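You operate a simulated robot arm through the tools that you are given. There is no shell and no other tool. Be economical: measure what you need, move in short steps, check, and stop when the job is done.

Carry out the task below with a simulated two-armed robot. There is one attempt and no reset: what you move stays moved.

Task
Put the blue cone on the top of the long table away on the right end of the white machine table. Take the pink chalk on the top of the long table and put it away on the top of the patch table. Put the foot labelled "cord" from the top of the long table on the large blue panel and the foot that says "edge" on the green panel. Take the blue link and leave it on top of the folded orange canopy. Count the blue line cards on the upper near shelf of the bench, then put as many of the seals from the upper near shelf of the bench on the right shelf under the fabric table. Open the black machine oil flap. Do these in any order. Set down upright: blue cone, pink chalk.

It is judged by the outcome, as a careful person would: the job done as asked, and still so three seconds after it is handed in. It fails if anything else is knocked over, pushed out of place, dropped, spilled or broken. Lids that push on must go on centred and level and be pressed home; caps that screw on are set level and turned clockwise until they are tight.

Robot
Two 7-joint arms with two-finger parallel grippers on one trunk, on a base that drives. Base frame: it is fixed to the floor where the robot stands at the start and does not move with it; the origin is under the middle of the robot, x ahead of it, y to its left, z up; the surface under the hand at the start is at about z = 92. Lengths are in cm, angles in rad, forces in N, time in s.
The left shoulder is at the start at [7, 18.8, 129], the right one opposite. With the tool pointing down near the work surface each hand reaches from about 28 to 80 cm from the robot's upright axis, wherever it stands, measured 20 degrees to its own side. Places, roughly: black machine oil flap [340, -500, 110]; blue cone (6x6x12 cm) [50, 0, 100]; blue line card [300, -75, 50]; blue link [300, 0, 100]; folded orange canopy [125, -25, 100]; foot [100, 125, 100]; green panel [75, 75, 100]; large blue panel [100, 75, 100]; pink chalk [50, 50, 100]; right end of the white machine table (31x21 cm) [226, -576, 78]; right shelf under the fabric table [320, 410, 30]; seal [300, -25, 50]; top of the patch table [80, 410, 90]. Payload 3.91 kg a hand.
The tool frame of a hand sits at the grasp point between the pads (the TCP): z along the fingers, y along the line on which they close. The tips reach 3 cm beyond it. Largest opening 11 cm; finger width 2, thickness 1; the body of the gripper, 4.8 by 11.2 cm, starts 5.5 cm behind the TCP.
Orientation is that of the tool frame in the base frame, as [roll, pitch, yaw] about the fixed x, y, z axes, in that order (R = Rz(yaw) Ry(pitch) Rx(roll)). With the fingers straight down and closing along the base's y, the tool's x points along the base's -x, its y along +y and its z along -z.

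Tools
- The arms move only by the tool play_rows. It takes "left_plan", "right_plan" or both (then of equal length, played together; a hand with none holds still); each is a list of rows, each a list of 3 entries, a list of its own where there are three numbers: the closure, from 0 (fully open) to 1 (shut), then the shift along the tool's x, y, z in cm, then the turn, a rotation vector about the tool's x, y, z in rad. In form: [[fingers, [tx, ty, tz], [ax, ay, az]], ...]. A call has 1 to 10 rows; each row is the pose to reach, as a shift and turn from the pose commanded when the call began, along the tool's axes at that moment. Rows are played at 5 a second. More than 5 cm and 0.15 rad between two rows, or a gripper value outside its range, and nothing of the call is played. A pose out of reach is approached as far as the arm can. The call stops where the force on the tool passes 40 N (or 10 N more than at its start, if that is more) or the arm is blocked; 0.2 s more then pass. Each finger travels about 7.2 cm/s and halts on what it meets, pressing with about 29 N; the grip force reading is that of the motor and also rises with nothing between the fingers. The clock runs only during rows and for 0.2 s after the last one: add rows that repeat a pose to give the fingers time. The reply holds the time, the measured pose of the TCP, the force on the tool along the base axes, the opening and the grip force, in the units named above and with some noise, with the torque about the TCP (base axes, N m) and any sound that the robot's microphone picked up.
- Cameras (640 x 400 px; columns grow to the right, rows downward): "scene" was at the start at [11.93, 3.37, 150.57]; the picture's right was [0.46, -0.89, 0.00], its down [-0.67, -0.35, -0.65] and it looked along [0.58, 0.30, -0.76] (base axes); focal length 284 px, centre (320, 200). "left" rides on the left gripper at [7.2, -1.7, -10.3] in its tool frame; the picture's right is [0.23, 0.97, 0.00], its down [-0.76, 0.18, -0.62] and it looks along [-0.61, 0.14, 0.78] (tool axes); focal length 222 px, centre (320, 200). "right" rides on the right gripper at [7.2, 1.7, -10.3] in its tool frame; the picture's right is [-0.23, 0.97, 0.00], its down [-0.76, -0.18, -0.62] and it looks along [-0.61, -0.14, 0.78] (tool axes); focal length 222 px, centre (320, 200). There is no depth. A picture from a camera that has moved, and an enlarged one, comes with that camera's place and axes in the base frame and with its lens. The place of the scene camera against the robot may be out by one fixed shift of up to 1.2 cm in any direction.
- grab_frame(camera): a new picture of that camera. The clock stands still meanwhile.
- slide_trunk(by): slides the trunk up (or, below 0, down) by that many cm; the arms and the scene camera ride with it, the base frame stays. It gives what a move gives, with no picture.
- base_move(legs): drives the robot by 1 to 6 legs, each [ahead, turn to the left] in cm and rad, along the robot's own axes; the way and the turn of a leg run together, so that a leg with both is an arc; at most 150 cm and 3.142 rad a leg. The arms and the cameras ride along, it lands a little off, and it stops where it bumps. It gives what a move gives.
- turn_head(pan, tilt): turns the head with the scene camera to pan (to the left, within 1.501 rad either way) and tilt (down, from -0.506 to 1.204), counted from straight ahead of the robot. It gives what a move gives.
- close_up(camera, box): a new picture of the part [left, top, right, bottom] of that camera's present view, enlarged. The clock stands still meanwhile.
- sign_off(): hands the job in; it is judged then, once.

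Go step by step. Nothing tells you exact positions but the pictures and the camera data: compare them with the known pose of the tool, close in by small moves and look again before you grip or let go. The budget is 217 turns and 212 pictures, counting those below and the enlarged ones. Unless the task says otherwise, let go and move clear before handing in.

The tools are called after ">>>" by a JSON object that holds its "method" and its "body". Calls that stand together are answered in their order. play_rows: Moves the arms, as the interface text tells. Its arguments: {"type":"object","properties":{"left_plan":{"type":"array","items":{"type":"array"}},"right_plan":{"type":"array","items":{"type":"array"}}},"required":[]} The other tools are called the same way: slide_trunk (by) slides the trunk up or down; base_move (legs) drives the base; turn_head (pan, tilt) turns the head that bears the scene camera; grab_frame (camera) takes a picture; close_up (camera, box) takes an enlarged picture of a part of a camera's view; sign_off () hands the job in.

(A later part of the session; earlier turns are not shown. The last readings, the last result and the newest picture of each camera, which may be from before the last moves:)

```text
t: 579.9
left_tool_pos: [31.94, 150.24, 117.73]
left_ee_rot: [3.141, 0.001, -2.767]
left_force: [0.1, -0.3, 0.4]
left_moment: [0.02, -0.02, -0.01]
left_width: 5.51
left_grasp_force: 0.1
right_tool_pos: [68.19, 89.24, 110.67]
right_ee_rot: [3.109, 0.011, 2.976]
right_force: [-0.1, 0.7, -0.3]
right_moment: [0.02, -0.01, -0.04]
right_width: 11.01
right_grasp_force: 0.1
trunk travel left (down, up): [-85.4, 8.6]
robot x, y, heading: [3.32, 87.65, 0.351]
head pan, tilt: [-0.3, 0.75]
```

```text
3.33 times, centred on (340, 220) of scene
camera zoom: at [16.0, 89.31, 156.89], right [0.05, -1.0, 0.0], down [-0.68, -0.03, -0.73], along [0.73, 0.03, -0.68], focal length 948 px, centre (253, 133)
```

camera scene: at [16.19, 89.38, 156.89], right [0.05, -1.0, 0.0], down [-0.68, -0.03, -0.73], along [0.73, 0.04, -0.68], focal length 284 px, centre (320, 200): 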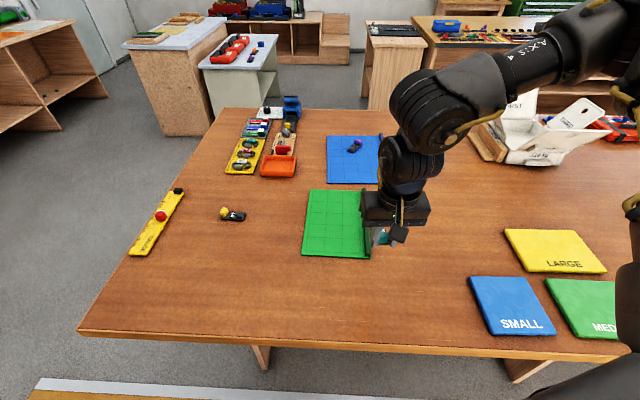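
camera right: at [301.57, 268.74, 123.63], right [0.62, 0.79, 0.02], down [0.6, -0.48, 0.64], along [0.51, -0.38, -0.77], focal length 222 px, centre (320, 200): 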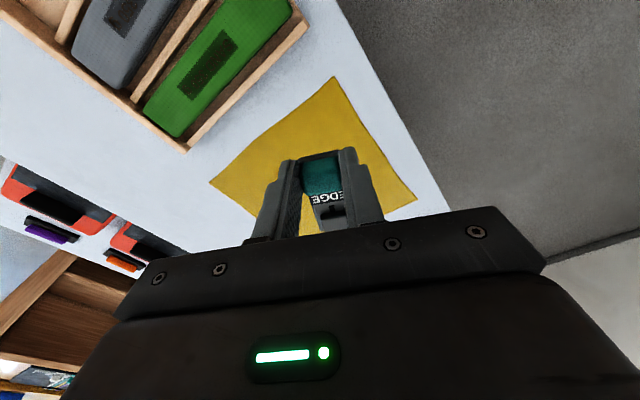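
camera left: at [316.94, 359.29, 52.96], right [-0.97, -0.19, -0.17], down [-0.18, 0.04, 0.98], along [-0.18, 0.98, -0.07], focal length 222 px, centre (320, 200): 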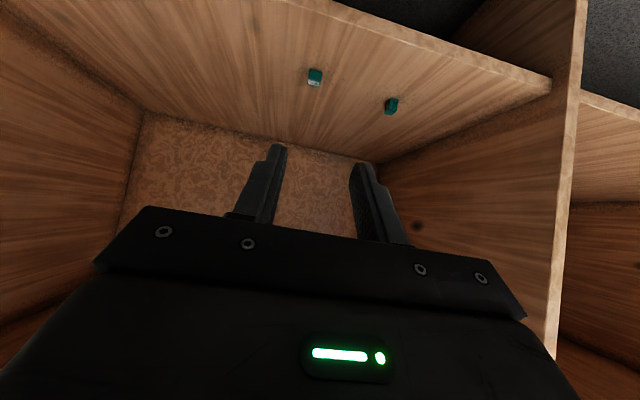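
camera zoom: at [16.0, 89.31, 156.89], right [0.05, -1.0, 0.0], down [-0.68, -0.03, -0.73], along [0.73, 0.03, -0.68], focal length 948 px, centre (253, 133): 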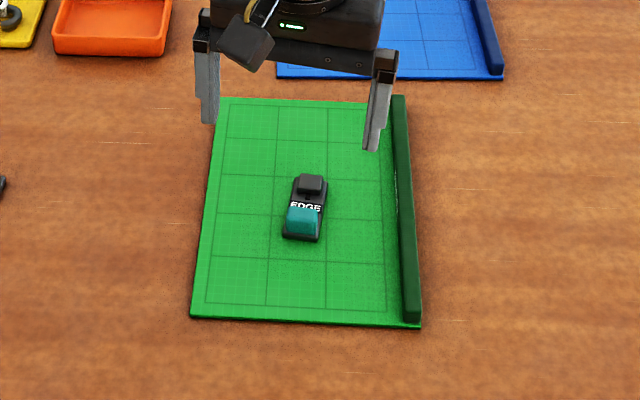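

EDGE is on the green panel. Now to the blue cone with the left hand: drive along the front to y≈−48.

>>> {"method": "base_move", "body": {"legs": [[0, -1.965], [135, 0], [0, 1.615]]}}

>>> {"method": "turn_head", "body": {"pan": 0.6, "tilt": 0.8}}

>>> {"method": "grab_frame", "body": {"camera": "scene"}}

>>> {"method": "grab_frame", "body": {"camera": "left"}}

```text
t: 595.5
left_tool_pos: [41.43, -0.18, 117.64]
left_ee_rot: [3.14, 0.0, -3.111]
left_force: [-0.5, -0.2, -0.4]
left_moment: [-0.02, 0.0, -0.04]
left_width: 5.49
left_grasp_force: 0.1
right_tool_pos: [54.79, -69.99, 110.57]
right_ee_rot: [3.111, 0.009, 2.632]
right_force: [-0.2, -0.5, -0.2]
right_moment: [0.05, 0.0, -0.02]
right_width: 11.01
right_grasp_force: 0.1
trunk travel left (down, up): [-85.4, 8.6]
robot x, y, heading: [-6.84, -49.52, 0.001]
head pan, tilt: [-0.3, 0.75]
```

```text
t: 596.7
left_tool_pos: [41.49, -0.16, 117.57]
left_ee_rot: [-3.141, -0.002, -3.113]
left_force: [0.7, 0.5, -0.4]
left_moment: [0.01, -0.01, 0.01]
left_width: 5.52
left_grasp_force: 0.0
right_tool_pos: [54.77, -69.85, 110.48]
right_ee_rot: [3.113, 0.01, 2.632]
right_force: [0.0, -0.2, 0.0]
right_moment: [-0.01, 0.01, 0.01]
right_width: 11.01
right_grasp_force: 0.1
trunk travel left (down, up): [-85.4, 8.6]
robot x, y, heading: [-7.03, -49.78, -0.001]
head pan, tilt: [0.6, 0.799]
```

```text
55 pictures are left
camera scene: at [4.62, -45.17, 156.48], right [0.57, -0.82, 0.0], down [-0.59, -0.41, -0.7], along [0.57, 0.39, -0.72], focal length 284 px, centre (320, 200)
```

scene: 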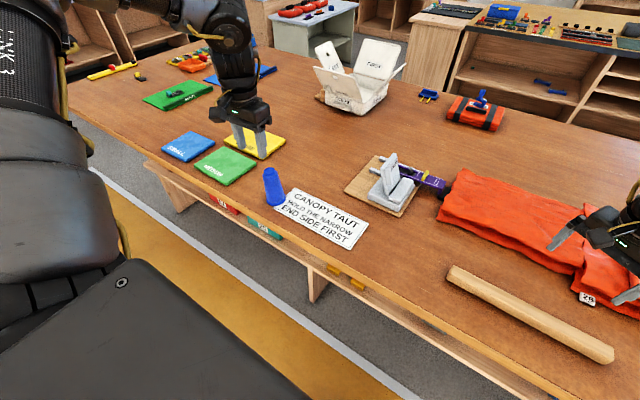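

```text
54 pictures are left
camera left: at [34.22, -2.05, 127.89], right [-0.26, 0.97, 0.0], down [0.76, 0.2, 0.62], along [0.6, 0.16, -0.78], focal length 222 px, centre (320, 200)
```

left: 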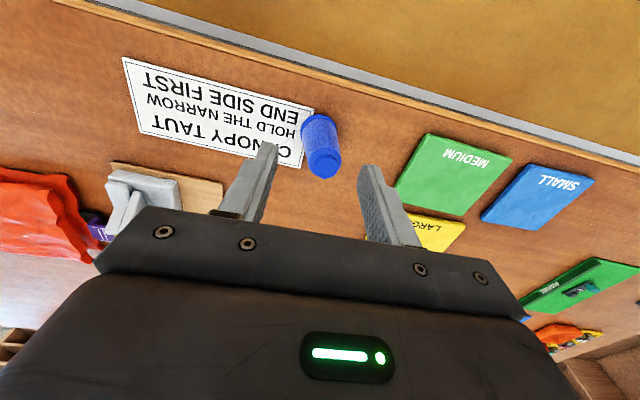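

Cone stands at about (47.2, 1.5). Move the open left hand above it and check.

>>> {"method": "play_rows", "body": {"left_plan": [[0.2, [-2, 0.5, 0], [0, 0, 0]], [0, [-4, 1, 0], [0, 0, 0]], [0, [-5.7, 1.5, 2], [0, 0, 0]], [0, [-5.7, 1.5, 6], [0, 0, 0]], [0, [-5.7, 1.5, 7.5], [0, 0, 0]], [0, [-5.7, 1.5, 7.5], [0, 0, 0]]]}}

>>> {"method": "grab_frame", "body": {"camera": "left"}}

>>> {"method": "close_up", "body": {"camera": "scene", "box": [200, 110, 340, 220]}}

```text
t: 598.1
left_tool_pos: [47.19, 1.63, 110.23]
left_ee_rot: [-3.141, -0.001, -3.112]
left_force: [-0.2, -0.8, 0.4]
left_moment: [0.0, 0.01, -0.04]
left_width: 11.01
left_grasp_force: 0.0
right_tool_pos: [54.74, -69.89, 110.58]
right_ee_rot: [3.111, 0.011, 2.631]
right_force: [-0.3, 0.3, 0.5]
right_moment: [-0.03, 0.01, 0.02]
right_width: 11.02
right_grasp_force: 0.0
trunk travel left (down, up): [-85.4, 8.6]
robot x, y, heading: [-7.06, -49.34, 0.004]
head pan, tilt: [0.6, 0.799]
```

```text
53 pictures are left
camera left: at [40.02, -0.33, 120.51], right [-0.26, 0.97, 0.0], down [0.76, 0.2, 0.62], along [0.6, 0.16, -0.78], focal length 222 px, centre (320, 200)
```

left: 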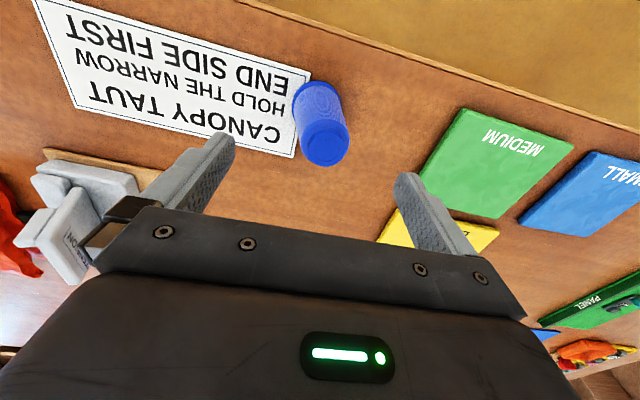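

```text
3.64 times, centred on (270, 165) of scene
camera zoom: at [4.58, -45.2, 156.49], right [0.57, -0.82, 0.0], down [-0.59, -0.41, -0.7], along [0.57, 0.4, -0.72], focal length 1034 px, centre (502, 327)
```

zoom: 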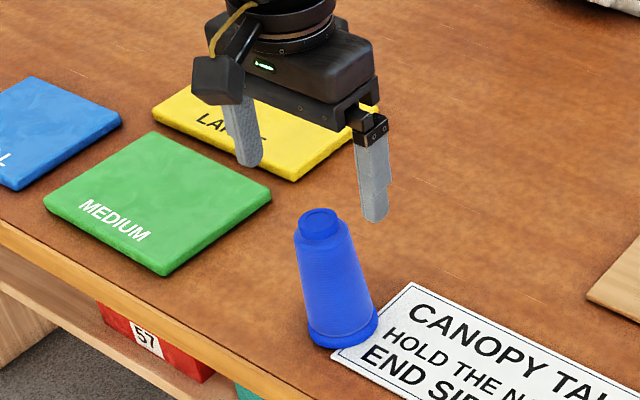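

>>> {"method": "play_rows", "body": {"left_plan": [[0, [0, 0, 4], [0, 0, 0]], [0, [0, 0, 8], [0, 0, 0]], [0, [0, 0, 10.2], [0, 0, 0]], [0.2, [0, 0, 10.2], [0, 0, 0]], [0.4, [0, 0, 10.2], [0, 0, 0]], [0.6, [0, 0, 10.2], [0, 0, 0]], [0.75, [0, 0, 10.2], [0, 0, 0]], [0.75, [0, 0, 10.2], [0, 0, 0]]]}}

>>> {"method": "close_up", "body": {"camera": "scene", "box": [200, 110, 340, 220]}}

```text
t: 599.9
left_tool_pos: [46.97, 1.37, 99.94]
left_ee_rot: [-3.14, 0.0, -3.115]
left_force: [-0.9, -1.3, 0.4]
left_moment: [-0.03, -0.02, -0.01]
left_width: 5.15
left_grasp_force: 29.0
right_tool_pos: [54.78, -69.83, 110.54]
right_ee_rot: [3.112, 0.01, 2.633]
right_force: [0.5, 0.5, 0.1]
right_moment: [0.01, -0.02, -0.01]
right_width: 11.01
right_grasp_force: 0.0
trunk travel left (down, up): [-85.4, 8.6]
robot x, y, heading: [-7.24, -49.35, -0.001]
head pan, tilt: [0.6, 0.799]
```

```text
3.64 times, centred on (270, 165) of scene
camera zoom: at [4.6, -45.12, 156.48], right [0.57, -0.82, 0.0], down [-0.59, -0.41, -0.7], along [0.57, 0.39, -0.72], focal length 1034 px, centre (502, 327)
```

zoom: 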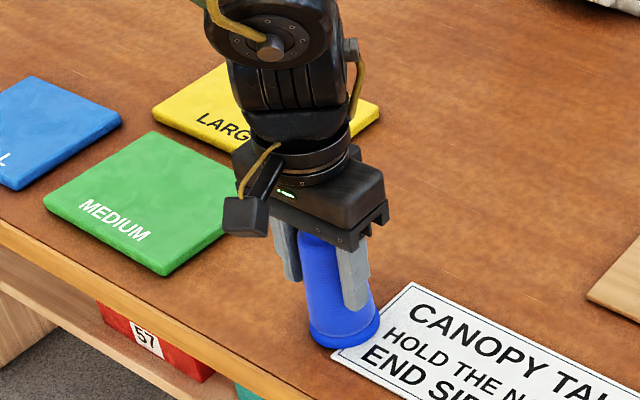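

Cone is held. Lift and turn south to look ahead.

>>> {"method": "play_rows", "body": {"left_plan": [[0.75, [0, 0, -4], [0, 0, 0]], [0.75, [0, 0, -8], [0, 0, 0]], [0.75, [0, 0, -12], [0, 0, 0]], [0.75, [0, 0, -16], [0, 0, 0]], [0.75, [0, 0, -19], [0, 0, 0]], [0.75, [0, 0, -19], [0, 0, 0]]]}}

>>> {"method": "base_move", "body": {"legs": [[-8, 0], [0, -1.571]]}}

>>> {"method": "turn_head", "body": {"pan": 0.25, "tilt": 0.2}}

>>> {"method": "grab_frame", "body": {"camera": "scene"}}

```text
t: 601.3
left_tool_pos: [47.18, 1.33, 118.8]
left_ee_rot: [-3.138, -0.001, -3.111]
left_force: [-0.2, -0.1, -1.3]
left_moment: [0.0, 0.02, 0.0]
left_width: 5.11
left_grasp_force: 29.0
right_tool_pos: [54.78, -69.9, 110.56]
right_ee_rot: [3.112, 0.009, 2.631]
right_force: [-0.3, -0.2, 0.0]
right_moment: [0.0, -0.03, 0.03]
right_width: 10.98
right_grasp_force: 0.1
trunk travel left (down, up): [-85.4, 8.6]
robot x, y, heading: [-7.02, -49.61, 0.001]
head pan, tilt: [0.6, 0.799]
```

```text
t: 606.1
left_tool_pos: [36.78, -102.79, 118.77]
left_ee_rot: [-3.14, 0.001, 1.619]
left_force: [0.2, 0.1, -1.3]
left_moment: [0.02, -0.01, -0.01]
left_width: 5.1
left_grasp_force: 29.5
right_tool_pos: [-34.43, -111.7, 110.49]
right_ee_rot: [3.112, 0.009, 1.081]
right_force: [0.1, 0.2, 0.7]
right_moment: [-0.02, 0.02, 0.03]
right_width: 11.0
right_grasp_force: 0.1
trunk travel left (down, up): [-85.4, 8.6]
robot x, y, heading: [-15.12, -49.35, -1.553]
head pan, tilt: [0.6, 0.799]
```

```text
t: 607.1
left_tool_pos: [36.65, -102.74, 118.77]
left_ee_rot: [-3.14, 0.0, 1.618]
left_force: [0.1, 1.3, -1.0]
left_moment: [0.03, -0.01, -0.01]
left_width: 5.11
left_grasp_force: 29.1
right_tool_pos: [-34.37, -111.78, 110.5]
right_ee_rot: [3.112, 0.009, 1.082]
right_force: [0.1, -0.3, 0.5]
right_moment: [-0.02, 0.0, -0.03]
right_width: 11.01
right_grasp_force: 0.0
trunk travel left (down, up): [-85.4, 8.6]
robot x, y, heading: [-15.23, -49.67, -1.553]
head pan, tilt: [0.25, 0.201]
```

```text
50 pictures are left
camera scene: at [-12.56, -63.77, 161.84], right [-0.96, -0.27, 0.0], down [-0.05, 0.19, -0.98], along [0.26, -0.94, -0.2], focal length 284 px, centre (320, 200)
```

scene: 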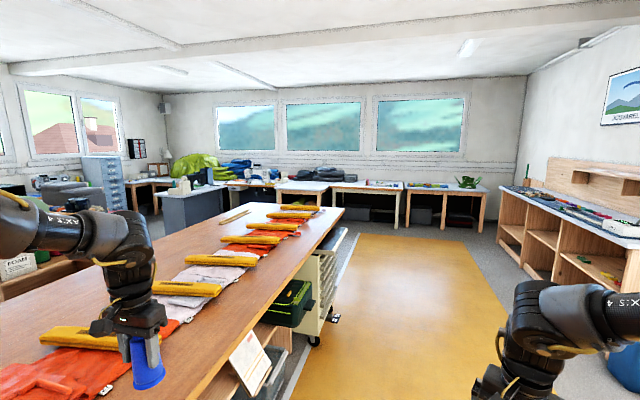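

>>> {"method": "close_up", "body": {"camera": "scene", "box": [120, 130, 360, 240]}}

```text
2.67 times, centred on (240, 185) of scene
camera zoom: at [-12.56, -63.77, 161.84], right [-0.96, -0.27, 0.0], down [-0.05, 0.19, -0.98], along [0.26, -0.94, -0.2], focal length 758 px, centre (533, 240)
```

zoom: 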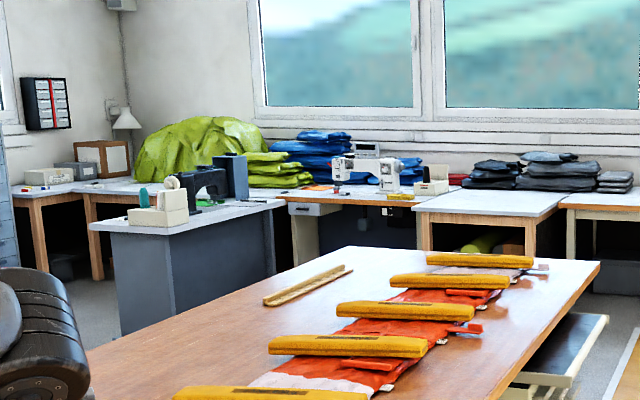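

The white sewing machine's table stands at the south wall; the black machine sits on the grey desk. Drive around the table's south end toward it.

>>> {"method": "base_move", "body": {"legs": [[150, -0.03], [150, 0], [55, 0], [0, 1.0]]}}

>>> {"method": "turn_head", "body": {"pan": -0.15, "tilt": 0.25}}

>>> {"method": "grab_frame", "body": {"camera": "scene"}}

```text
t: 626.4
left_tool_pos: [57.74, -385.8, 118.79]
left_ee_rot: [-3.142, 0.0, 2.538]
left_force: [-0.3, -0.5, -2.0]
left_moment: [0.03, 0.0, 0.0]
left_width: 5.08
left_grasp_force: 28.7
right_tool_pos: [21.82, -447.75, 110.63]
right_ee_rot: [3.112, 0.008, 1.999]
right_force: [0.3, 0.0, 0.4]
right_moment: [-0.03, 0.0, -0.03]
right_width: 10.98
right_grasp_force: 0.2
trunk travel left (down, up): [-85.4, 8.6]
robot x, y, heading: [-15.81, -394.81, -0.627]
head pan, tilt: [0.25, 0.201]
```

```text
t: 627.3
left_tool_pos: [57.78, -385.72, 118.9]
left_ee_rot: [-3.139, 0.0, 2.54]
left_force: [0.6, -0.3, -1.4]
left_moment: [0.0, 0.03, 0.0]
left_width: 5.07
left_grasp_force: 28.2
right_tool_pos: [21.9, -447.63, 110.62]
right_ee_rot: [3.11, 0.01, 1.999]
right_force: [-0.5, -0.8, -0.7]
right_moment: [0.0, 0.02, 0.02]
right_width: 11.0
right_grasp_force: 0.2
trunk travel left (down, up): [-85.4, 8.6]
robot x, y, heading: [-15.92, -394.82, -0.627]
head pan, tilt: [-0.15, 0.25]
```

```text
48 pictures are left
camera scene: at [-5.24, -404.47, 161.39], right [-0.7, -0.71, 0.0], down [-0.18, 0.17, -0.97], along [0.69, -0.68, -0.25], focal length 284 px, centre (320, 200)
```

scene: 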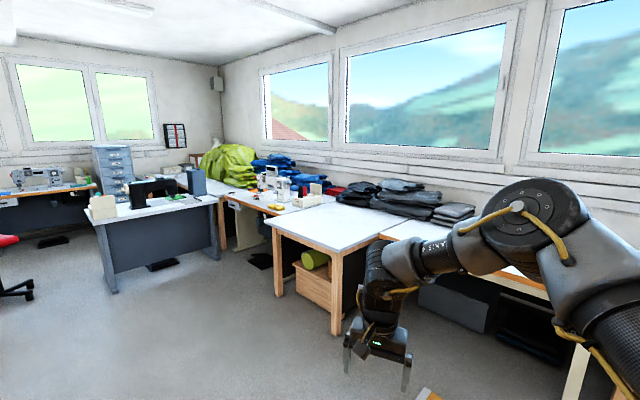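

>>> {"method": "close_up", "body": {"camera": "scene", "box": [80, 140, 400, 320]}}

```text
2.00 times, centred on (240, 230) of scene
camera zoom: at [-5.24, -404.47, 161.39], right [-0.7, -0.71, 0.0], down [-0.18, 0.17, -0.97], along [0.69, -0.68, -0.25], focal length 568 px, centre (480, 140)
```

zoom: 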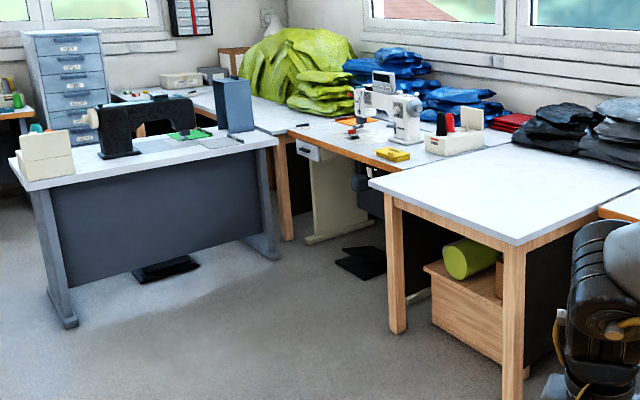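

The machine table's right end lies by (221,−572) between the white table corner (210,−544) and the white machine. I raise the trunk and drive to (221,−502).

>>> {"method": "slide_trunk", "body": {"by": 8}}

>>> {"method": "base_move", "body": {"legs": [[0, 0.2], [130, 0], [125, 0]]}}

>>> {"method": "turn_head", "body": {"pan": -0.9, "tilt": 0.6}}

>>> {"method": "grab_frame", "body": {"camera": "scene"}}

```text
t: 628.4
left_tool_pos: [57.8, -385.71, 126.87]
left_ee_rot: [-3.141, -0.002, 2.54]
left_force: [0.8, -0.4, -2.3]
left_moment: [0.04, 0.03, 0.01]
left_width: 5.08
left_grasp_force: 29.4
right_tool_pos: [21.92, -447.69, 118.56]
right_ee_rot: [3.111, 0.009, 2.001]
right_force: [-0.7, 0.6, 0.1]
right_moment: [-0.02, -0.01, 0.0]
right_width: 11.02
right_grasp_force: 0.1
trunk travel left (down, up): [-93.4, 0.6]
robot x, y, heading: [-15.82, -394.93, -0.633]
head pan, tilt: [-0.15, 0.25]
```

```text
t: 641.7
left_tool_pos: [288.41, -472.22, 126.89]
left_ee_rot: [3.141, 0.001, 2.763]
left_force: [0.1, -0.2, -2.0]
left_moment: [-0.01, 0.02, 0.03]
left_width: 4.99
left_grasp_force: 28.6
right_tool_pos: [267.31, -540.74, 118.67]
right_ee_rot: [3.112, 0.011, 2.225]
right_force: [0.1, 0.7, -0.3]
right_moment: [-0.02, 0.03, -0.01]
right_width: 10.99
right_grasp_force: 0.1
trunk travel left (down, up): [-93.4, 0.6]
robot x, y, heading: [218.37, -497.58, -0.403]
head pan, tilt: [-0.15, 0.25]
```

```text
t: 642.8
left_tool_pos: [288.49, -472.23, 126.83]
left_ee_rot: [-3.141, -0.002, 2.763]
left_force: [-0.8, 0.2, -1.8]
left_moment: [-0.01, 0.06, 0.01]
left_width: 4.98
left_grasp_force: 29.0
right_tool_pos: [267.26, -540.64, 118.5]
right_ee_rot: [3.114, 0.01, 2.226]
right_force: [-0.2, -0.7, -0.7]
right_moment: [0.01, 0.0, -0.01]
right_width: 11.01
right_grasp_force: 0.0
trunk travel left (down, up): [-93.4, 0.6]
robot x, y, heading: [218.15, -497.36, -0.404]
head pan, tilt: [-0.901, 0.6]
```

```text
46 pictures are left
camera scene: at [225.54, -508.22, 166.18], right [-0.96, -0.26, 0.0], down [-0.15, 0.54, -0.83], along [0.22, -0.8, -0.56], focal length 284 px, centre (320, 200)
```

scene: 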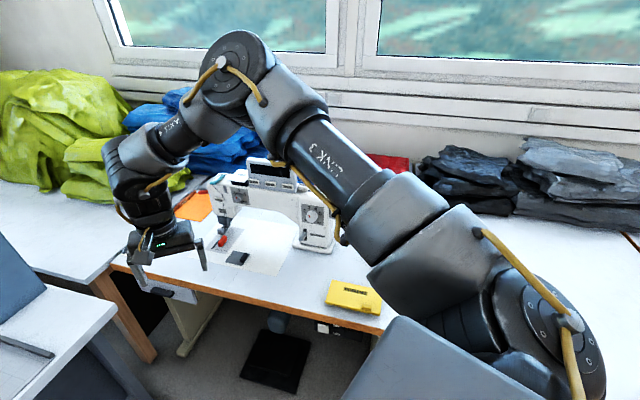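

>>> {"method": "base_move", "body": {"legs": [[0, -1.95]]}}

>>> {"method": "turn_head", "body": {"pan": 0.75, "tilt": 0.75}}

>>> {"method": "grab_frame", "body": {"camera": "scene"}}

>>> {"method": "grab_frame", "body": {"camera": "left"}}

```text
t: 647.8
left_tool_pos: [217.04, -571.91, 126.81]
left_ee_rot: [-3.141, 0.001, 0.824]
left_force: [-0.5, -0.5, -1.1]
left_moment: [0.0, -0.03, -0.01]
left_width: 4.94
left_grasp_force: 29.2
right_tool_pos: [160.89, -527.56, 118.59]
right_ee_rot: [3.113, 0.009, 0.286]
right_force: [0.7, -0.4, -0.5]
right_moment: [0.01, 0.03, 0.01]
right_width: 10.98
right_grasp_force: 0.1
trunk travel left (down, up): [-93.4, 0.6]
robot x, y, heading: [218.76, -497.63, -2.345]
head pan, tilt: [-0.901, 0.6]
```

```text
t: 649.5
left_tool_pos: [217.03, -571.9, 126.82]
left_ee_rot: [-3.141, 0.0, 0.824]
left_force: [0.5, -0.1, -1.2]
left_moment: [0.0, -0.05, 0.0]
left_width: 4.92
left_grasp_force: 28.7
right_tool_pos: [160.9, -527.46, 118.63]
right_ee_rot: [3.112, 0.008, 0.287]
right_force: [-0.1, -0.3, 1.3]
right_moment: [-0.02, 0.0, -0.05]
right_width: 11.01
right_grasp_force: 0.1
trunk travel left (down, up): [-93.4, 0.6]
robot x, y, heading: [218.39, -496.93, -2.342]
head pan, tilt: [0.75, 0.75]
```

```text
45 pictures are left
camera scene: at [214.86, -509.69, 164.88], right [-1.0, 0.02, 0.0], down [0.02, 0.68, -0.73], along [-0.02, -0.73, -0.68], focal length 284 px, centre (320, 200)
```

scene: 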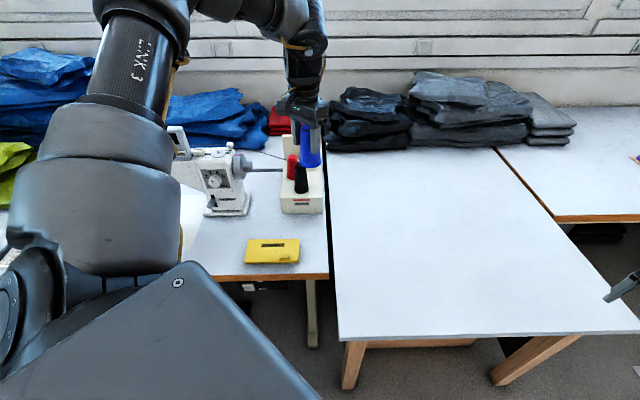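

```text
44 pictures are left
camera left: at [220.61, -565.42, 137.13], right [0.87, -0.49, 0.0], down [-0.39, -0.68, 0.62], along [-0.31, -0.54, -0.78], focal length 222 px, centre (320, 200)
```

left: 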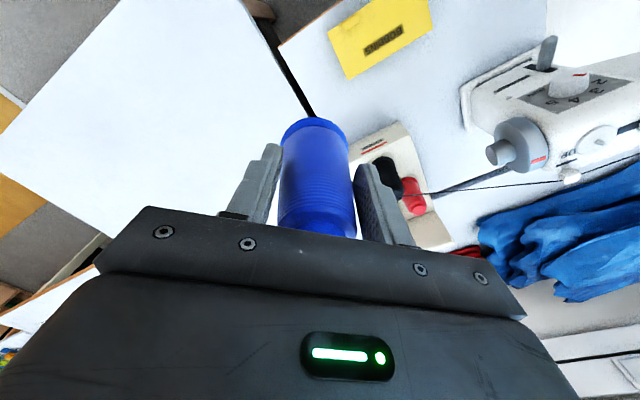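

Machine table's right end: corner at (210,−564), yellow case at x 220–241, y −569…−579, spool holder behind y −594. I'll set the cone at about (215.5,−580). First drive 14 cm closer.

>>> {"method": "base_move", "body": {"legs": [[14, 0]]}}

>>> {"method": "grab_frame", "body": {"camera": "scene"}}

```text
t: 650.8
left_tool_pos: [208.3, -580.73, 127.46]
left_ee_rot: [-3.141, 0.012, 0.828]
left_force: [0.9, 0.7, -0.6]
left_moment: [0.02, 0.01, -0.03]
left_width: 4.89
left_grasp_force: 28.4
right_tool_pos: [152.02, -536.58, 119.31]
right_ee_rot: [3.105, 0.019, 0.287]
right_force: [-0.2, 0.9, -0.1]
right_moment: [-0.01, 0.04, -0.03]
right_width: 10.99
right_grasp_force: 0.3
trunk travel left (down, up): [-93.4, 0.6]
robot x, y, heading: [209.13, -507.41, -2.339]
head pan, tilt: [0.75, 0.75]
```

```text
43 pictures are left
camera scene: at [206.12, -518.71, 164.97], right [-1.0, 0.02, 0.01], down [0.01, 0.68, -0.74], along [-0.02, -0.73, -0.68], focal length 284 px, centre (320, 200)
```

scene: 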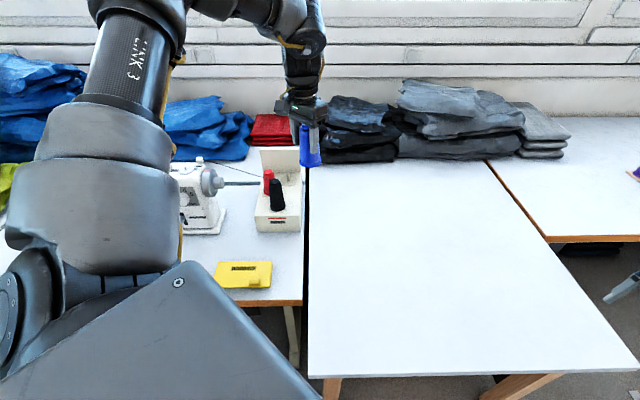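

>>> {"method": "play_rows", "body": {"left_plan": [[0.75, [1.8, 1.9, 0], [0, 0, 0]], [0.75, [3.6, 3.7, 0], [0, 0, 0]], [0.75, [5.35, 5.5, 0], [0, 0, 0]], [0.75, [5.35, 5.5, 0], [0, 0, 0]]]}}

>>> {"method": "slide_trunk", "body": {"by": -28}}

>>> {"method": "grab_frame", "body": {"camera": "scene"}}

>>> {"method": "grab_frame", "body": {"camera": "left"}}

```text
t: 651.8
left_tool_pos: [215.02, -581.68, 127.08]
left_ee_rot: [3.141, 0.0, 0.826]
left_force: [-0.5, 0.1, -3.3]
left_moment: [0.05, -0.03, 0.02]
left_width: 4.91
left_grasp_force: 29.4
right_tool_pos: [151.12, -537.35, 118.6]
right_ee_rot: [3.111, 0.009, 0.289]
right_force: [-0.3, -0.5, -0.5]
right_moment: [0.05, -0.05, 0.0]
right_width: 11.0
right_grasp_force: 0.1
trunk travel left (down, up): [-93.4, 0.6]
robot x, y, heading: [209.16, -507.83, -2.346]
head pan, tilt: [0.75, 0.75]
```

```text
t: 654.7
left_tool_pos: [215.38, -581.41, 99.24]
left_ee_rot: [-3.14, 0.002, 0.827]
left_force: [-0.4, 0.2, -2.0]
left_moment: [0.01, -0.03, 0.03]
left_width: 4.91
left_grasp_force: 29.3
right_tool_pos: [151.44, -537.29, 90.89]
right_ee_rot: [3.111, 0.012, 0.288]
right_force: [-0.8, 0.5, 0.1]
right_moment: [0.01, -0.02, 0.0]
right_width: 10.98
right_grasp_force: 0.0
trunk travel left (down, up): [-65.4, 28.6]
robot x, y, heading: [209.11, -507.53, -2.34]
head pan, tilt: [0.75, 0.75]
```

```text
42 pictures are left
camera scene: at [205.2, -519.63, 136.89], right [-1.0, 0.02, 0.0], down [0.01, 0.68, -0.73], along [-0.02, -0.73, -0.68], focal length 284 px, centre (320, 200)
```

scene: 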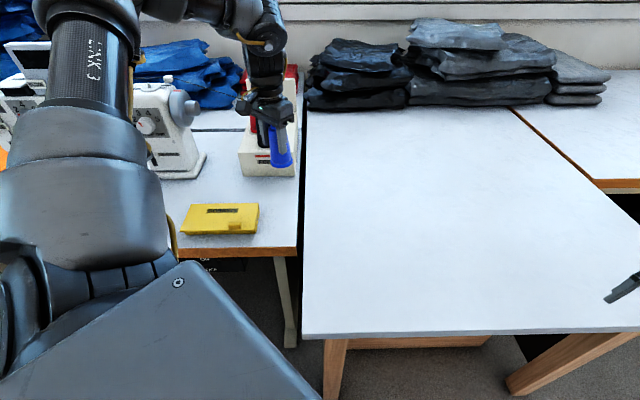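

```text
41 pictures are left
camera left: at [218.99, -574.94, 109.4], right [0.87, -0.49, 0.0], down [-0.38, -0.68, 0.63], along [-0.31, -0.54, -0.78], focal length 222 px, centre (320, 200)
```

left: 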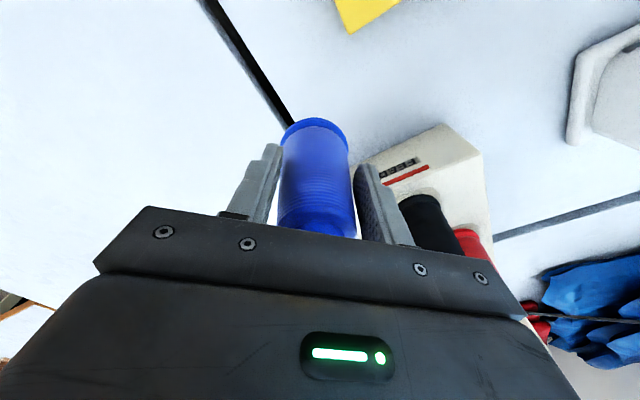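

>>> {"method": "play_rows", "body": {"left_plan": [[0.75, [1.28, -0.1, 1], [0, 0, 0]], [0.75, [1.28, -0.1, 4], [0, 0, 0]], [0.75, [1.28, -0.1, 7.5], [0, 0, 0]], [0.75, [1.28, -0.1, 7.5], [0, 0, 0]]]}}

>>> {"method": "slide_trunk", "body": {"by": -4}}

>>> {"method": "close_up", "body": {"camera": "scene", "box": [180, 80, 340, 260]}}

```text
t: 655.7
left_tool_pos: [216.26, -580.33, 91.78]
left_ee_rot: [-3.142, 0.004, 0.827]
left_force: [0.5, -0.3, -1.7]
left_moment: [0.0, -0.02, -0.04]
left_width: 4.9
left_grasp_force: 28.8
right_tool_pos: [151.4, -537.16, 90.91]
right_ee_rot: [3.108, 0.014, 0.288]
right_force: [0.0, 0.0, 0.2]
right_moment: [-0.02, 0.01, 0.0]
right_width: 11.01
right_grasp_force: 0.1
trunk travel left (down, up): [-65.4, 28.6]
robot x, y, heading: [208.68, -507.45, -2.339]
head pan, tilt: [0.75, 0.75]
```

```text
t: 656.5
left_tool_pos: [216.44, -580.46, 87.56]
left_ee_rot: [-3.14, 0.004, 0.828]
left_force: [0.6, 0.8, -0.8]
left_moment: [0.01, -0.04, 0.0]
left_width: 4.91
left_grasp_force: 28.7
right_tool_pos: [151.52, -537.31, 86.94]
right_ee_rot: [3.11, 0.013, 0.289]
right_force: [-0.2, 0.1, 0.2]
right_moment: [0.01, 0.03, 0.02]
right_width: 11.0
right_grasp_force: 0.1
trunk travel left (down, up): [-61.4, 32.6]
robot x, y, heading: [208.69, -507.49, -2.342]
head pan, tilt: [0.75, 0.75]
```

```text
2.22 times, centred on (260, 170) of scene
camera zoom: at [205.23, -519.6, 132.89], right [-1.0, 0.02, 0.0], down [0.01, 0.68, -0.73], along [-0.02, -0.73, -0.68], focal length 632 px, centre (453, 267)
```

zoom: 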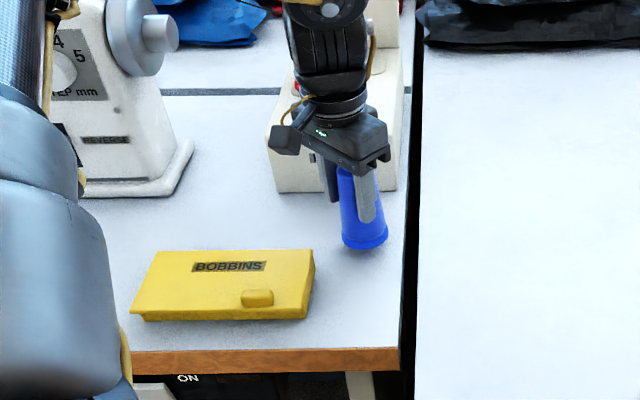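

Nearly down, placed well clear of the edge and case. Lower until contact.

>>> {"method": "play_rows", "body": {"left_plan": [[0.75, [0, 0, 0.6], [0, 0, 0]], [0.75, [0, 0, 1.1], [0, 0, 0]], [0.75, [0, 0, 1.1], [0, 0, 0]]]}}

>>> {"method": "play_rows", "body": {"left_plan": [[0.75, [0, 0, 0.3], [0, 0, 0]], [0.75, [0, 0, 0.6], [0, 0, 0]], [0.75, [0, 0, 0.6], [0, 0, 0]]]}}

```text
t: 657.3
left_tool_pos: [216.41, -580.45, 86.67]
left_ee_rot: [-3.14, 0.004, 0.828]
left_force: [-0.3, 0.5, -1.3]
left_moment: [0.0, -0.01, 0.04]
left_width: 4.87
left_grasp_force: 28.9
right_tool_pos: [151.38, -537.29, 86.78]
right_ee_rot: [3.112, 0.013, 0.289]
right_force: [-0.2, -0.5, -0.3]
right_moment: [-0.02, 0.0, 0.0]
right_width: 10.98
right_grasp_force: 0.1
trunk travel left (down, up): [-61.4, 32.6]
robot x, y, heading: [208.99, -507.74, -2.346]
head pan, tilt: [0.75, 0.75]
```

```text
t: 658.1
left_tool_pos: [216.34, -580.5, 86.06]
left_ee_rot: [-3.139, 0.002, 0.828]
left_force: [0.2, -0.5, -1.1]
left_moment: [0.02, -0.03, -0.01]
left_width: 4.9
left_grasp_force: 28.8
right_tool_pos: [151.27, -537.25, 86.84]
right_ee_rot: [3.11, 0.012, 0.289]
right_force: [0.3, 0.0, -1.2]
right_moment: [0.04, 0.0, 0.02]
right_width: 10.98
right_grasp_force: 0.0
trunk travel left (down, up): [-61.4, 32.6]
robot x, y, heading: [208.49, -507.62, -2.344]
head pan, tilt: [0.75, 0.75]
```

>>> {"method": "play_rows", "body": {"left_plan": [[0.75, [0, 0, 0.25], [0, 0, 0]], [0.75, [0, 0, 0.5], [0, 0, 0]], [0.75, [0, 0, 0.5], [0, 0, 0]]]}}

>>> {"method": "play_rows", "body": {"left_plan": [[0.75, [0, 0, 0.25], [0, 0, 0]], [0.75, [0, 0, 0.4], [0, 0, 0]], [0.75, [0, 0, 0.4], [0, 0, 0]]]}}

>>> {"method": "close_up", "body": {"camera": "scene", "box": [230, 120, 310, 180]}}

```text
t: 658.9
left_tool_pos: [216.29, -580.38, 85.75]
left_ee_rot: [3.139, 0.008, 0.828]
left_force: [4.4, -2.4, 19.0]
left_moment: [-0.67, -0.66, 0.08]
left_width: 4.88
left_grasp_force: 29.3
right_tool_pos: [151.36, -537.1, 86.92]
right_ee_rot: [3.105, 0.012, 0.288]
right_force: [-0.7, -0.2, 0.0]
right_moment: [0.02, 0.0, 0.02]
right_width: 10.99
right_grasp_force: 0.0
trunk travel left (down, up): [-61.4, 32.6]
robot x, y, heading: [209.21, -507.31, -2.343]
head pan, tilt: [0.75, 0.75]
```

```text
t: 659.4
left_tool_pos: [216.4, -580.3, 85.55]
left_ee_rot: [3.138, 0.012, 0.828]
left_force: [5.1, 6.7, 19.5]
left_moment: [0.51, 0.03, -0.1]
left_width: 4.89
left_grasp_force: 29.1
right_tool_pos: [151.54, -537.1, 86.99]
right_ee_rot: [3.105, 0.012, 0.29]
right_force: [1.1, 0.4, 0.4]
right_moment: [0.0, 0.02, 0.02]
right_width: 10.99
right_grasp_force: 0.1
trunk travel left (down, up): [-61.4, 32.6]
robot x, y, heading: [209.0, -507.46, -2.339]
head pan, tilt: [0.75, 0.75]
stopped in row 2 (left hand): the force on the tool passed its limit at 43 N (the readings are from after the stop); the commanded pose is now the measured one
```

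```text
6.67 times, centred on (270, 150) of scene
camera zoom: at [205.24, -519.16, 132.92], right [-1.0, 0.02, 0.0], down [0.01, 0.68, -0.73], along [-0.01, -0.73, -0.68], focal length 1895 px, centre (653, 533)
```

zoom: 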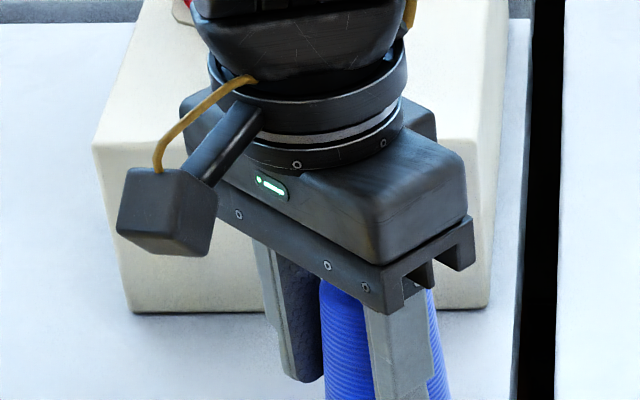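

Contact. Release and rise.

>>> {"method": "play_rows", "body": {"left_plan": [[0.75, [0, 0, -0.3], [0, 0, 0]], [0.5, [0, 0, -0.3], [0, 0, 0]], [0.35, [0, 0, -0.3], [0, 0, 0]], [0.25, [0, 0, -0.3], [0, 0, 0]], [0.25, [0, 0, -3], [0, 0, 0]], [0.2, [0, 0, -7], [0, 0, 0]], [0.2, [0, 0, -11], [0, 0, 0]], [0.2, [0, 0, -15], [0, 0, 0]]]}}

>>> {"method": "slide_trunk", "body": {"by": 25}}

>>> {"method": "grab_frame", "body": {"camera": "scene"}}

```text
t: 661.2
left_tool_pos: [216.3, -580.21, 100.39]
left_ee_rot: [3.141, 0.008, 0.827]
left_force: [0.4, 0.4, 0.0]
left_moment: [0.01, -0.02, 0.03]
left_width: 8.81
left_grasp_force: 0.0
right_tool_pos: [151.29, -537.1, 86.91]
right_ee_rot: [3.108, 0.012, 0.287]
right_force: [0.3, -0.2, 0.2]
right_moment: [-0.03, -0.03, 0.05]
right_width: 11.03
right_grasp_force: 0.1
trunk travel left (down, up): [-61.4, 32.6]
robot x, y, heading: [208.74, -507.79, -2.344]
head pan, tilt: [0.75, 0.75]
```

```text
t: 663.8
left_tool_pos: [216.22, -580.25, 125.15]
left_ee_rot: [3.14, 0.009, 0.827]
left_force: [0.3, 0.4, -0.1]
left_moment: [-0.01, 0.01, 0.0]
left_width: 8.79
left_grasp_force: 0.1
right_tool_pos: [151.41, -537.34, 111.85]
right_ee_rot: [3.11, 0.01, 0.288]
right_force: [-0.1, 0.7, -0.6]
right_moment: [0.01, 0.01, 0.0]
right_width: 11.01
right_grasp_force: 0.0
trunk travel left (down, up): [-86.4, 7.6]
robot x, y, heading: [208.56, -507.4, -2.345]
head pan, tilt: [0.75, 0.75]
```

```text
38 pictures are left
camera scene: at [205.19, -519.63, 157.88], right [-1.0, 0.02, 0.0], down [0.01, 0.68, -0.73], along [-0.02, -0.73, -0.68], focal length 284 px, centre (320, 200)
```

scene: 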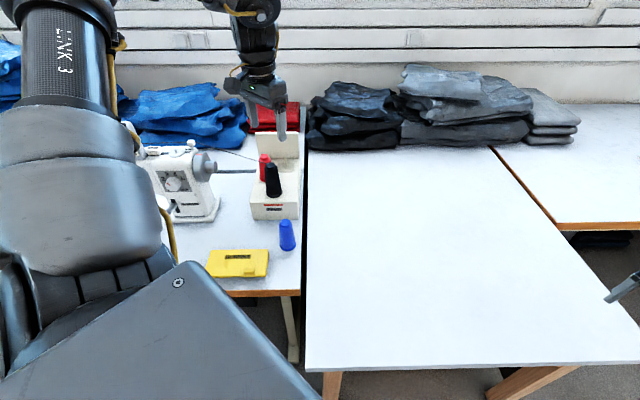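

The cone stands upright on the machine table's right end. Now back off and turn to the black machine.

>>> {"method": "base_move", "body": {"legs": [[-28, 0], [0, 2.344]]}}

>>> {"method": "turn_head", "body": {"pan": -0.15, "tilt": 0.5}}

>>> {"method": "grab_frame", "body": {"camera": "scene"}}

```text
t: 671.2
left_tool_pos: [280.6, -435.03, 125.22]
left_ee_rot: [-3.142, 0.009, 3.084]
left_force: [0.0, -0.2, 0.1]
left_moment: [-0.01, 0.04, 0.02]
left_width: 8.81
left_grasp_force: 0.0
right_tool_pos: [288.45, -512.44, 111.84]
right_ee_rot: [3.108, 0.012, 2.544]
right_force: [-0.6, -0.7, 0.2]
right_moment: [-0.01, 0.0, 0.03]
right_width: 11.01
right_grasp_force: 0.1
trunk travel left (down, up): [-86.4, 7.6]
robot x, y, heading: [229.31, -486.85, -0.087]
head pan, tilt: [0.75, 0.75]
```

```text
t: 672.4
left_tool_pos: [280.62, -435.0, 125.2]
left_ee_rot: [3.138, 0.009, 3.085]
left_force: [0.1, 0.5, 0.2]
left_moment: [0.01, 0.0, 0.03]
left_width: 8.8
left_grasp_force: 0.0
right_tool_pos: [288.44, -512.4, 111.74]
right_ee_rot: [3.109, 0.012, 2.543]
right_force: [0.3, 1.4, -0.2]
right_moment: [-0.01, 0.01, 0.02]
right_width: 11.0
right_grasp_force: 0.1
trunk travel left (down, up): [-86.4, 7.6]
robot x, y, heading: [229.28, -486.67, -0.085]
head pan, tilt: [-0.15, 0.499]
```

```text
37 pictures are left
camera scene: at [242.9, -489.58, 160.08], right [-0.23, -0.97, 0.0], down [-0.47, 0.11, -0.88], along [0.85, -0.2, -0.48], focal length 284 px, centre (320, 200)
```

scene: 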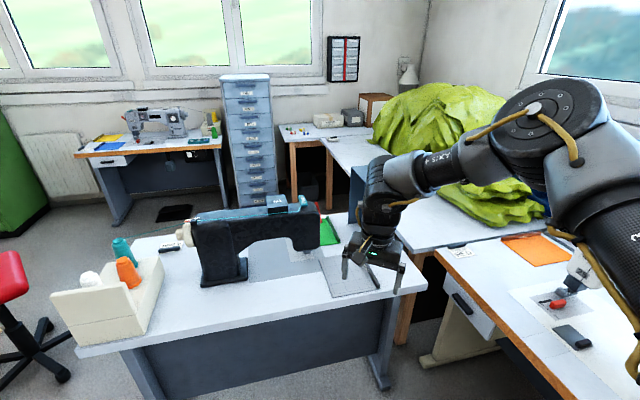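

Zooming on the black machine to find its oil flap.

>>> {"method": "close_up", "body": {"camera": "scene", "box": [160, 180, 350, 300]}}

```text
3.33 times, centred on (255, 240) of scene
camera zoom: at [242.9, -489.58, 160.08], right [-0.23, -0.97, 0.0], down [-0.47, 0.11, -0.88], along [0.85, -0.2, -0.48], focal length 948 px, centre (537, 67)
```

zoom: 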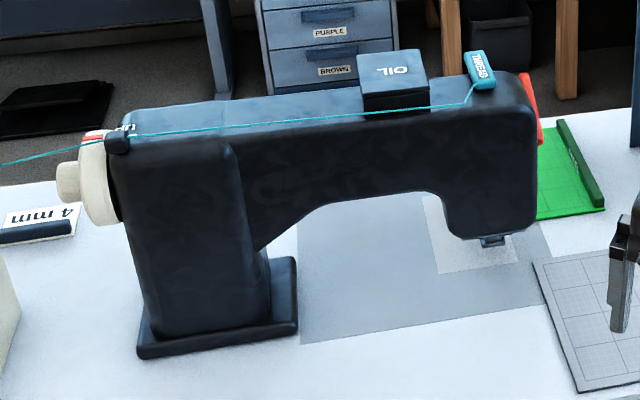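

>>> {"method": "close_up", "body": {"camera": "scene", "box": [260, 188, 308, 218]}}

```text
13.33 times, centred on (284, 203) of scene
camera zoom: at [242.9, -489.58, 160.08], right [-0.23, -0.97, 0.0], down [-0.47, 0.11, -0.88], along [0.85, -0.2, -0.48], focal length 3790 px, centre (800, 160)
```

zoom: 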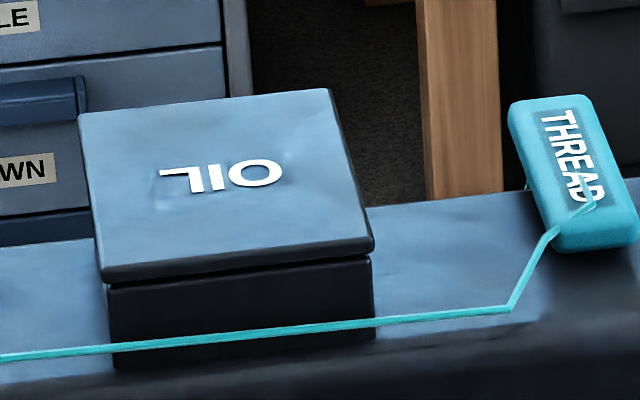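

The OIL lid is a thin flap atop a small box: x≈332.5–339, y≈−491.5…−498.5, top z≈110, teal thread on the near side. I'll drive so the right hand hovers above it, trunk raised.

>>> {"method": "slide_trunk", "body": {"by": 7.4}}

>>> {"method": "base_move", "body": {"legs": [[0, -0.12], [43, 0], [0, 0.557]]}}

>>> {"method": "turn_head", "body": {"pan": -0.3, "tilt": 0.7}}

>>> {"method": "grab_frame", "body": {"camera": "scene"}}

>>> {"method": "grab_frame", "body": {"camera": "right"}}

```text
t: 673.5
left_tool_pos: [280.7, -435.05, 132.51]
left_ee_rot: [3.14, 0.009, 3.084]
left_force: [-0.2, -0.4, 0.1]
left_moment: [0.0, -0.02, 0.02]
left_width: 8.76
left_grasp_force: 0.1
right_tool_pos: [288.47, -512.36, 119.22]
right_ee_rot: [3.108, 0.011, 2.545]
right_force: [-0.8, 1.4, 0.4]
right_moment: [0.02, 0.0, 0.02]
right_width: 11.0
right_grasp_force: 0.1
trunk travel left (down, up): [-93.8, 0.2]
robot x, y, heading: [228.78, -486.5, -0.083]
head pan, tilt: [-0.15, 0.499]
```

```text
t: 678.2
left_tool_pos: [296.87, -427.53, 132.63]
left_ee_rot: [3.137, 0.009, -2.784]
left_force: [0.2, -0.5, -0.4]
left_moment: [0.0, 0.01, 0.02]
left_width: 8.83
left_grasp_force: 0.1
right_tool_pos: [335.24, -495.27, 119.16]
right_ee_rot: [3.11, 0.008, 2.959]
right_force: [0.4, -0.5, 0.3]
right_moment: [-0.02, 0.05, 0.01]
right_width: 11.03
right_grasp_force: 0.0
trunk travel left (down, up): [-93.8, 0.2]
robot x, y, heading: [270.37, -495.77, 0.326]
head pan, tilt: [-0.15, 0.499]
```

```text
t: 678.9
left_tool_pos: [296.77, -427.46, 132.53]
left_ee_rot: [3.141, 0.008, -2.786]
left_force: [0.0, -0.4, 0.5]
left_moment: [0.02, 0.0, -0.01]
left_width: 8.78
left_grasp_force: 0.1
right_tool_pos: [335.11, -495.21, 119.21]
right_ee_rot: [3.107, 0.012, 2.959]
right_force: [0.1, 0.4, 0.9]
right_moment: [0.0, 0.0, -0.03]
right_width: 11.01
right_grasp_force: 0.1
trunk travel left (down, up): [-93.8, 0.2]
robot x, y, heading: [270.31, -495.71, 0.323]
head pan, tilt: [-0.3, 0.7]
```

```text
34 pictures are left
camera scene: at [283.62, -494.03, 165.71], right [0.03, -1.0, 0.0], down [-0.64, -0.02, -0.77], along [0.76, 0.02, -0.64], focal length 284 px, centre (320, 200)
```

scene: 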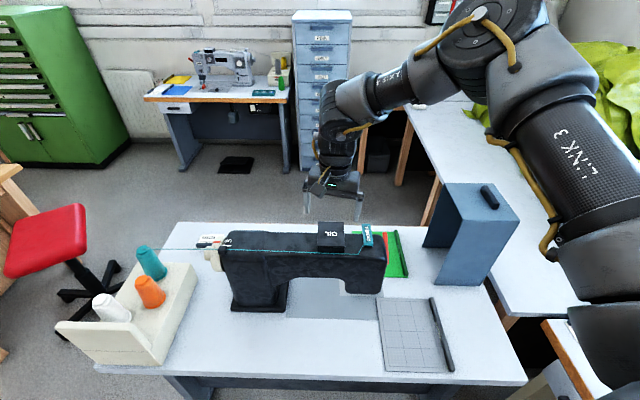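

```text
33 pictures are left
camera right: at [328.19, -492.48, 129.43], right [0.4, 0.92, 0.03], down [0.71, -0.33, 0.63], along [0.58, -0.23, -0.78], focal length 222 px, centre (320, 200)
```

right: 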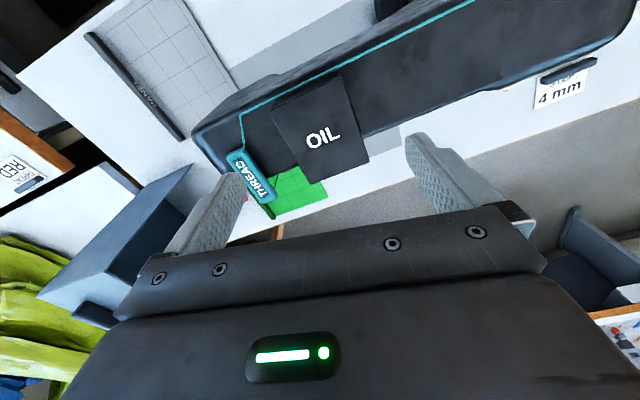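

Lid centre ≈(335.4, −495.2), top z≈110.1, 7 cm wide in y. First I square the tool, close the fingers and touch the lid top to learn its height.

>>> {"method": "play_rows", "body": {"right_plan": [[0.4, [-0.4, 0, 0], [0.02, 0, -0.09]], [0.8, [-0.4, 0, 1], [0.034, 0, -0.18]], [1, [-0.4, 0, 3], [0.034, 0, -0.18]], [1, [-0.4, 0, 5], [0.034, 0, -0.18]], [1, [-0.4, 0, 5.3], [0.034, 0, -0.18]], [1, [-0.4, 0, 5.3], [0.034, 0, -0.18]]]}}

>>> {"method": "grab_frame", "body": {"camera": "right"}}

```text
t: 680.3
left_tool_pos: [296.62, -427.45, 132.54]
left_ee_rot: [3.139, 0.009, -2.784]
left_force: [0.6, 0.0, 0.1]
left_moment: [0.0, 0.01, 0.04]
left_width: 8.78
left_grasp_force: 0.0
right_tool_pos: [333.01, -494.01, 114.54]
right_ee_rot: [-3.136, 0.015, 3.137]
right_force: [-0.4, 0.2, 0.2]
right_moment: [-0.04, 0.03, 0.0]
right_width: 0.0
right_grasp_force: 28.9
right hand out of reach, approached as far as the arm can: row 2, 3, 4, 5, 6
trunk travel left (down, up): [-93.8, 0.2]
robot x, y, heading: [270.11, -495.83, 0.328]
head pan, tilt: [-0.3, 0.7]
```

```text
32 pictures are left
camera right: at [325.63, -492.2, 124.65], right [0.23, 0.97, 0.0], down [0.75, -0.18, 0.64], along [0.62, -0.15, -0.77], focal length 222 px, centre (320, 200)
```

right: 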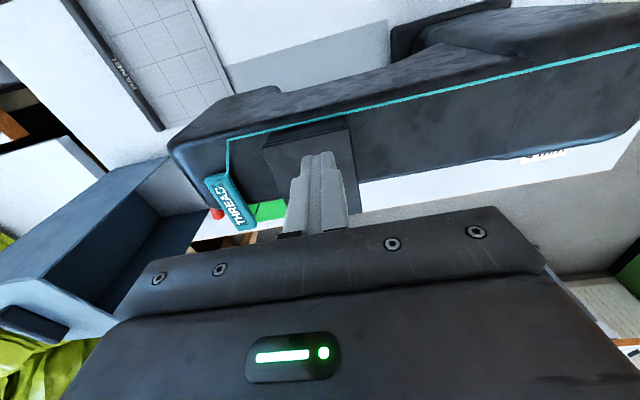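

>>> {"method": "play_rows", "body": {"right_plan": [[1, [0, 0, -2], [0, 0, 0]], [1, [0, 0, -2], [0, 0, 0]]]}}

>>> {"method": "base_move", "body": {"legs": [[7, 0]]}}

```text
t: 680.9
left_tool_pos: [296.79, -427.43, 132.58]
left_ee_rot: [3.14, 0.009, -2.782]
left_force: [0.5, 0.5, -0.2]
left_moment: [-0.04, 0.0, 0.0]
left_width: 8.8
left_grasp_force: 0.0
right_tool_pos: [333.02, -494.2, 116.61]
right_ee_rot: [-3.139, 0.013, 3.137]
right_force: [0.4, 0.3, -0.2]
right_moment: [-0.01, 0.02, -0.02]
right_width: 0.02
right_grasp_force: 29.3
trunk travel left (down, up): [-93.8, 0.2]
robot x, y, heading: [270.72, -495.92, 0.326]
head pan, tilt: [-0.3, 0.7]
```

```text
t: 681.9
left_tool_pos: [302.73, -425.22, 132.74]
left_ee_rot: [3.141, 0.016, -2.785]
left_force: [0.6, 0.3, 0.4]
left_moment: [-0.04, 0.09, -0.01]
left_width: 8.82
left_grasp_force: 0.1
right_tool_pos: [339.01, -492.03, 116.83]
right_ee_rot: [-3.141, 0.022, 3.14]
right_force: [0.6, 0.2, 0.2]
right_moment: [0.04, 0.09, 0.03]
right_width: 0.01
right_grasp_force: 29.1
trunk travel left (down, up): [-93.8, 0.2]
robot x, y, heading: [276.7, -493.14, 0.328]
head pan, tilt: [-0.3, 0.7]
```

>>> {"method": "play_rows", "body": {"right_plan": [[1, [1.7, -1.6, 0], [0, 0.01, 0]], [1, [3.5, -3.2, 0], [0, 0.02, 0]], [1, [3.5, -3.2, 2], [0, 0.02, 0]], [1, [3.5, -3.2, 2.8], [0, 0.02, 0]], [1, [3.5, -3.2, 2.8], [0, 0.02, 0]]]}}

>>> {"method": "close_up", "body": {"camera": "scene", "box": [270, 170, 390, 270]}}

```text
t: 683.1
left_tool_pos: [302.5, -425.58, 132.75]
left_ee_rot: [-3.141, 0.018, -2.785]
left_force: [0.3, 0.5, -0.8]
left_moment: [0.0, 0.04, -0.04]
left_width: 8.81
left_grasp_force: 0.1
right_tool_pos: [335.27, -495.23, 114.11]
right_ee_rot: [-3.141, 0.001, 3.141]
right_force: [1.3, 0.5, -0.1]
right_moment: [-0.01, 0.07, 0.0]
right_width: 0.0
right_grasp_force: 28.9
trunk travel left (down, up): [-93.8, 0.2]
robot x, y, heading: [276.87, -493.28, 0.33]
head pan, tilt: [-0.3, 0.7]
```

```text
4.00 times, centred on (330, 220) of scene
camera zoom: at [290.77, -491.65, 165.65], right [0.03, -1.0, 0.0], down [-0.65, -0.02, -0.76], along [0.76, 0.02, -0.65], focal length 1137 px, centre (280, 120)
```

zoom: 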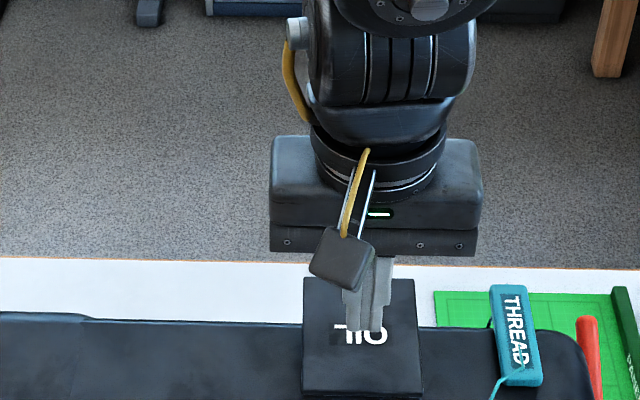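

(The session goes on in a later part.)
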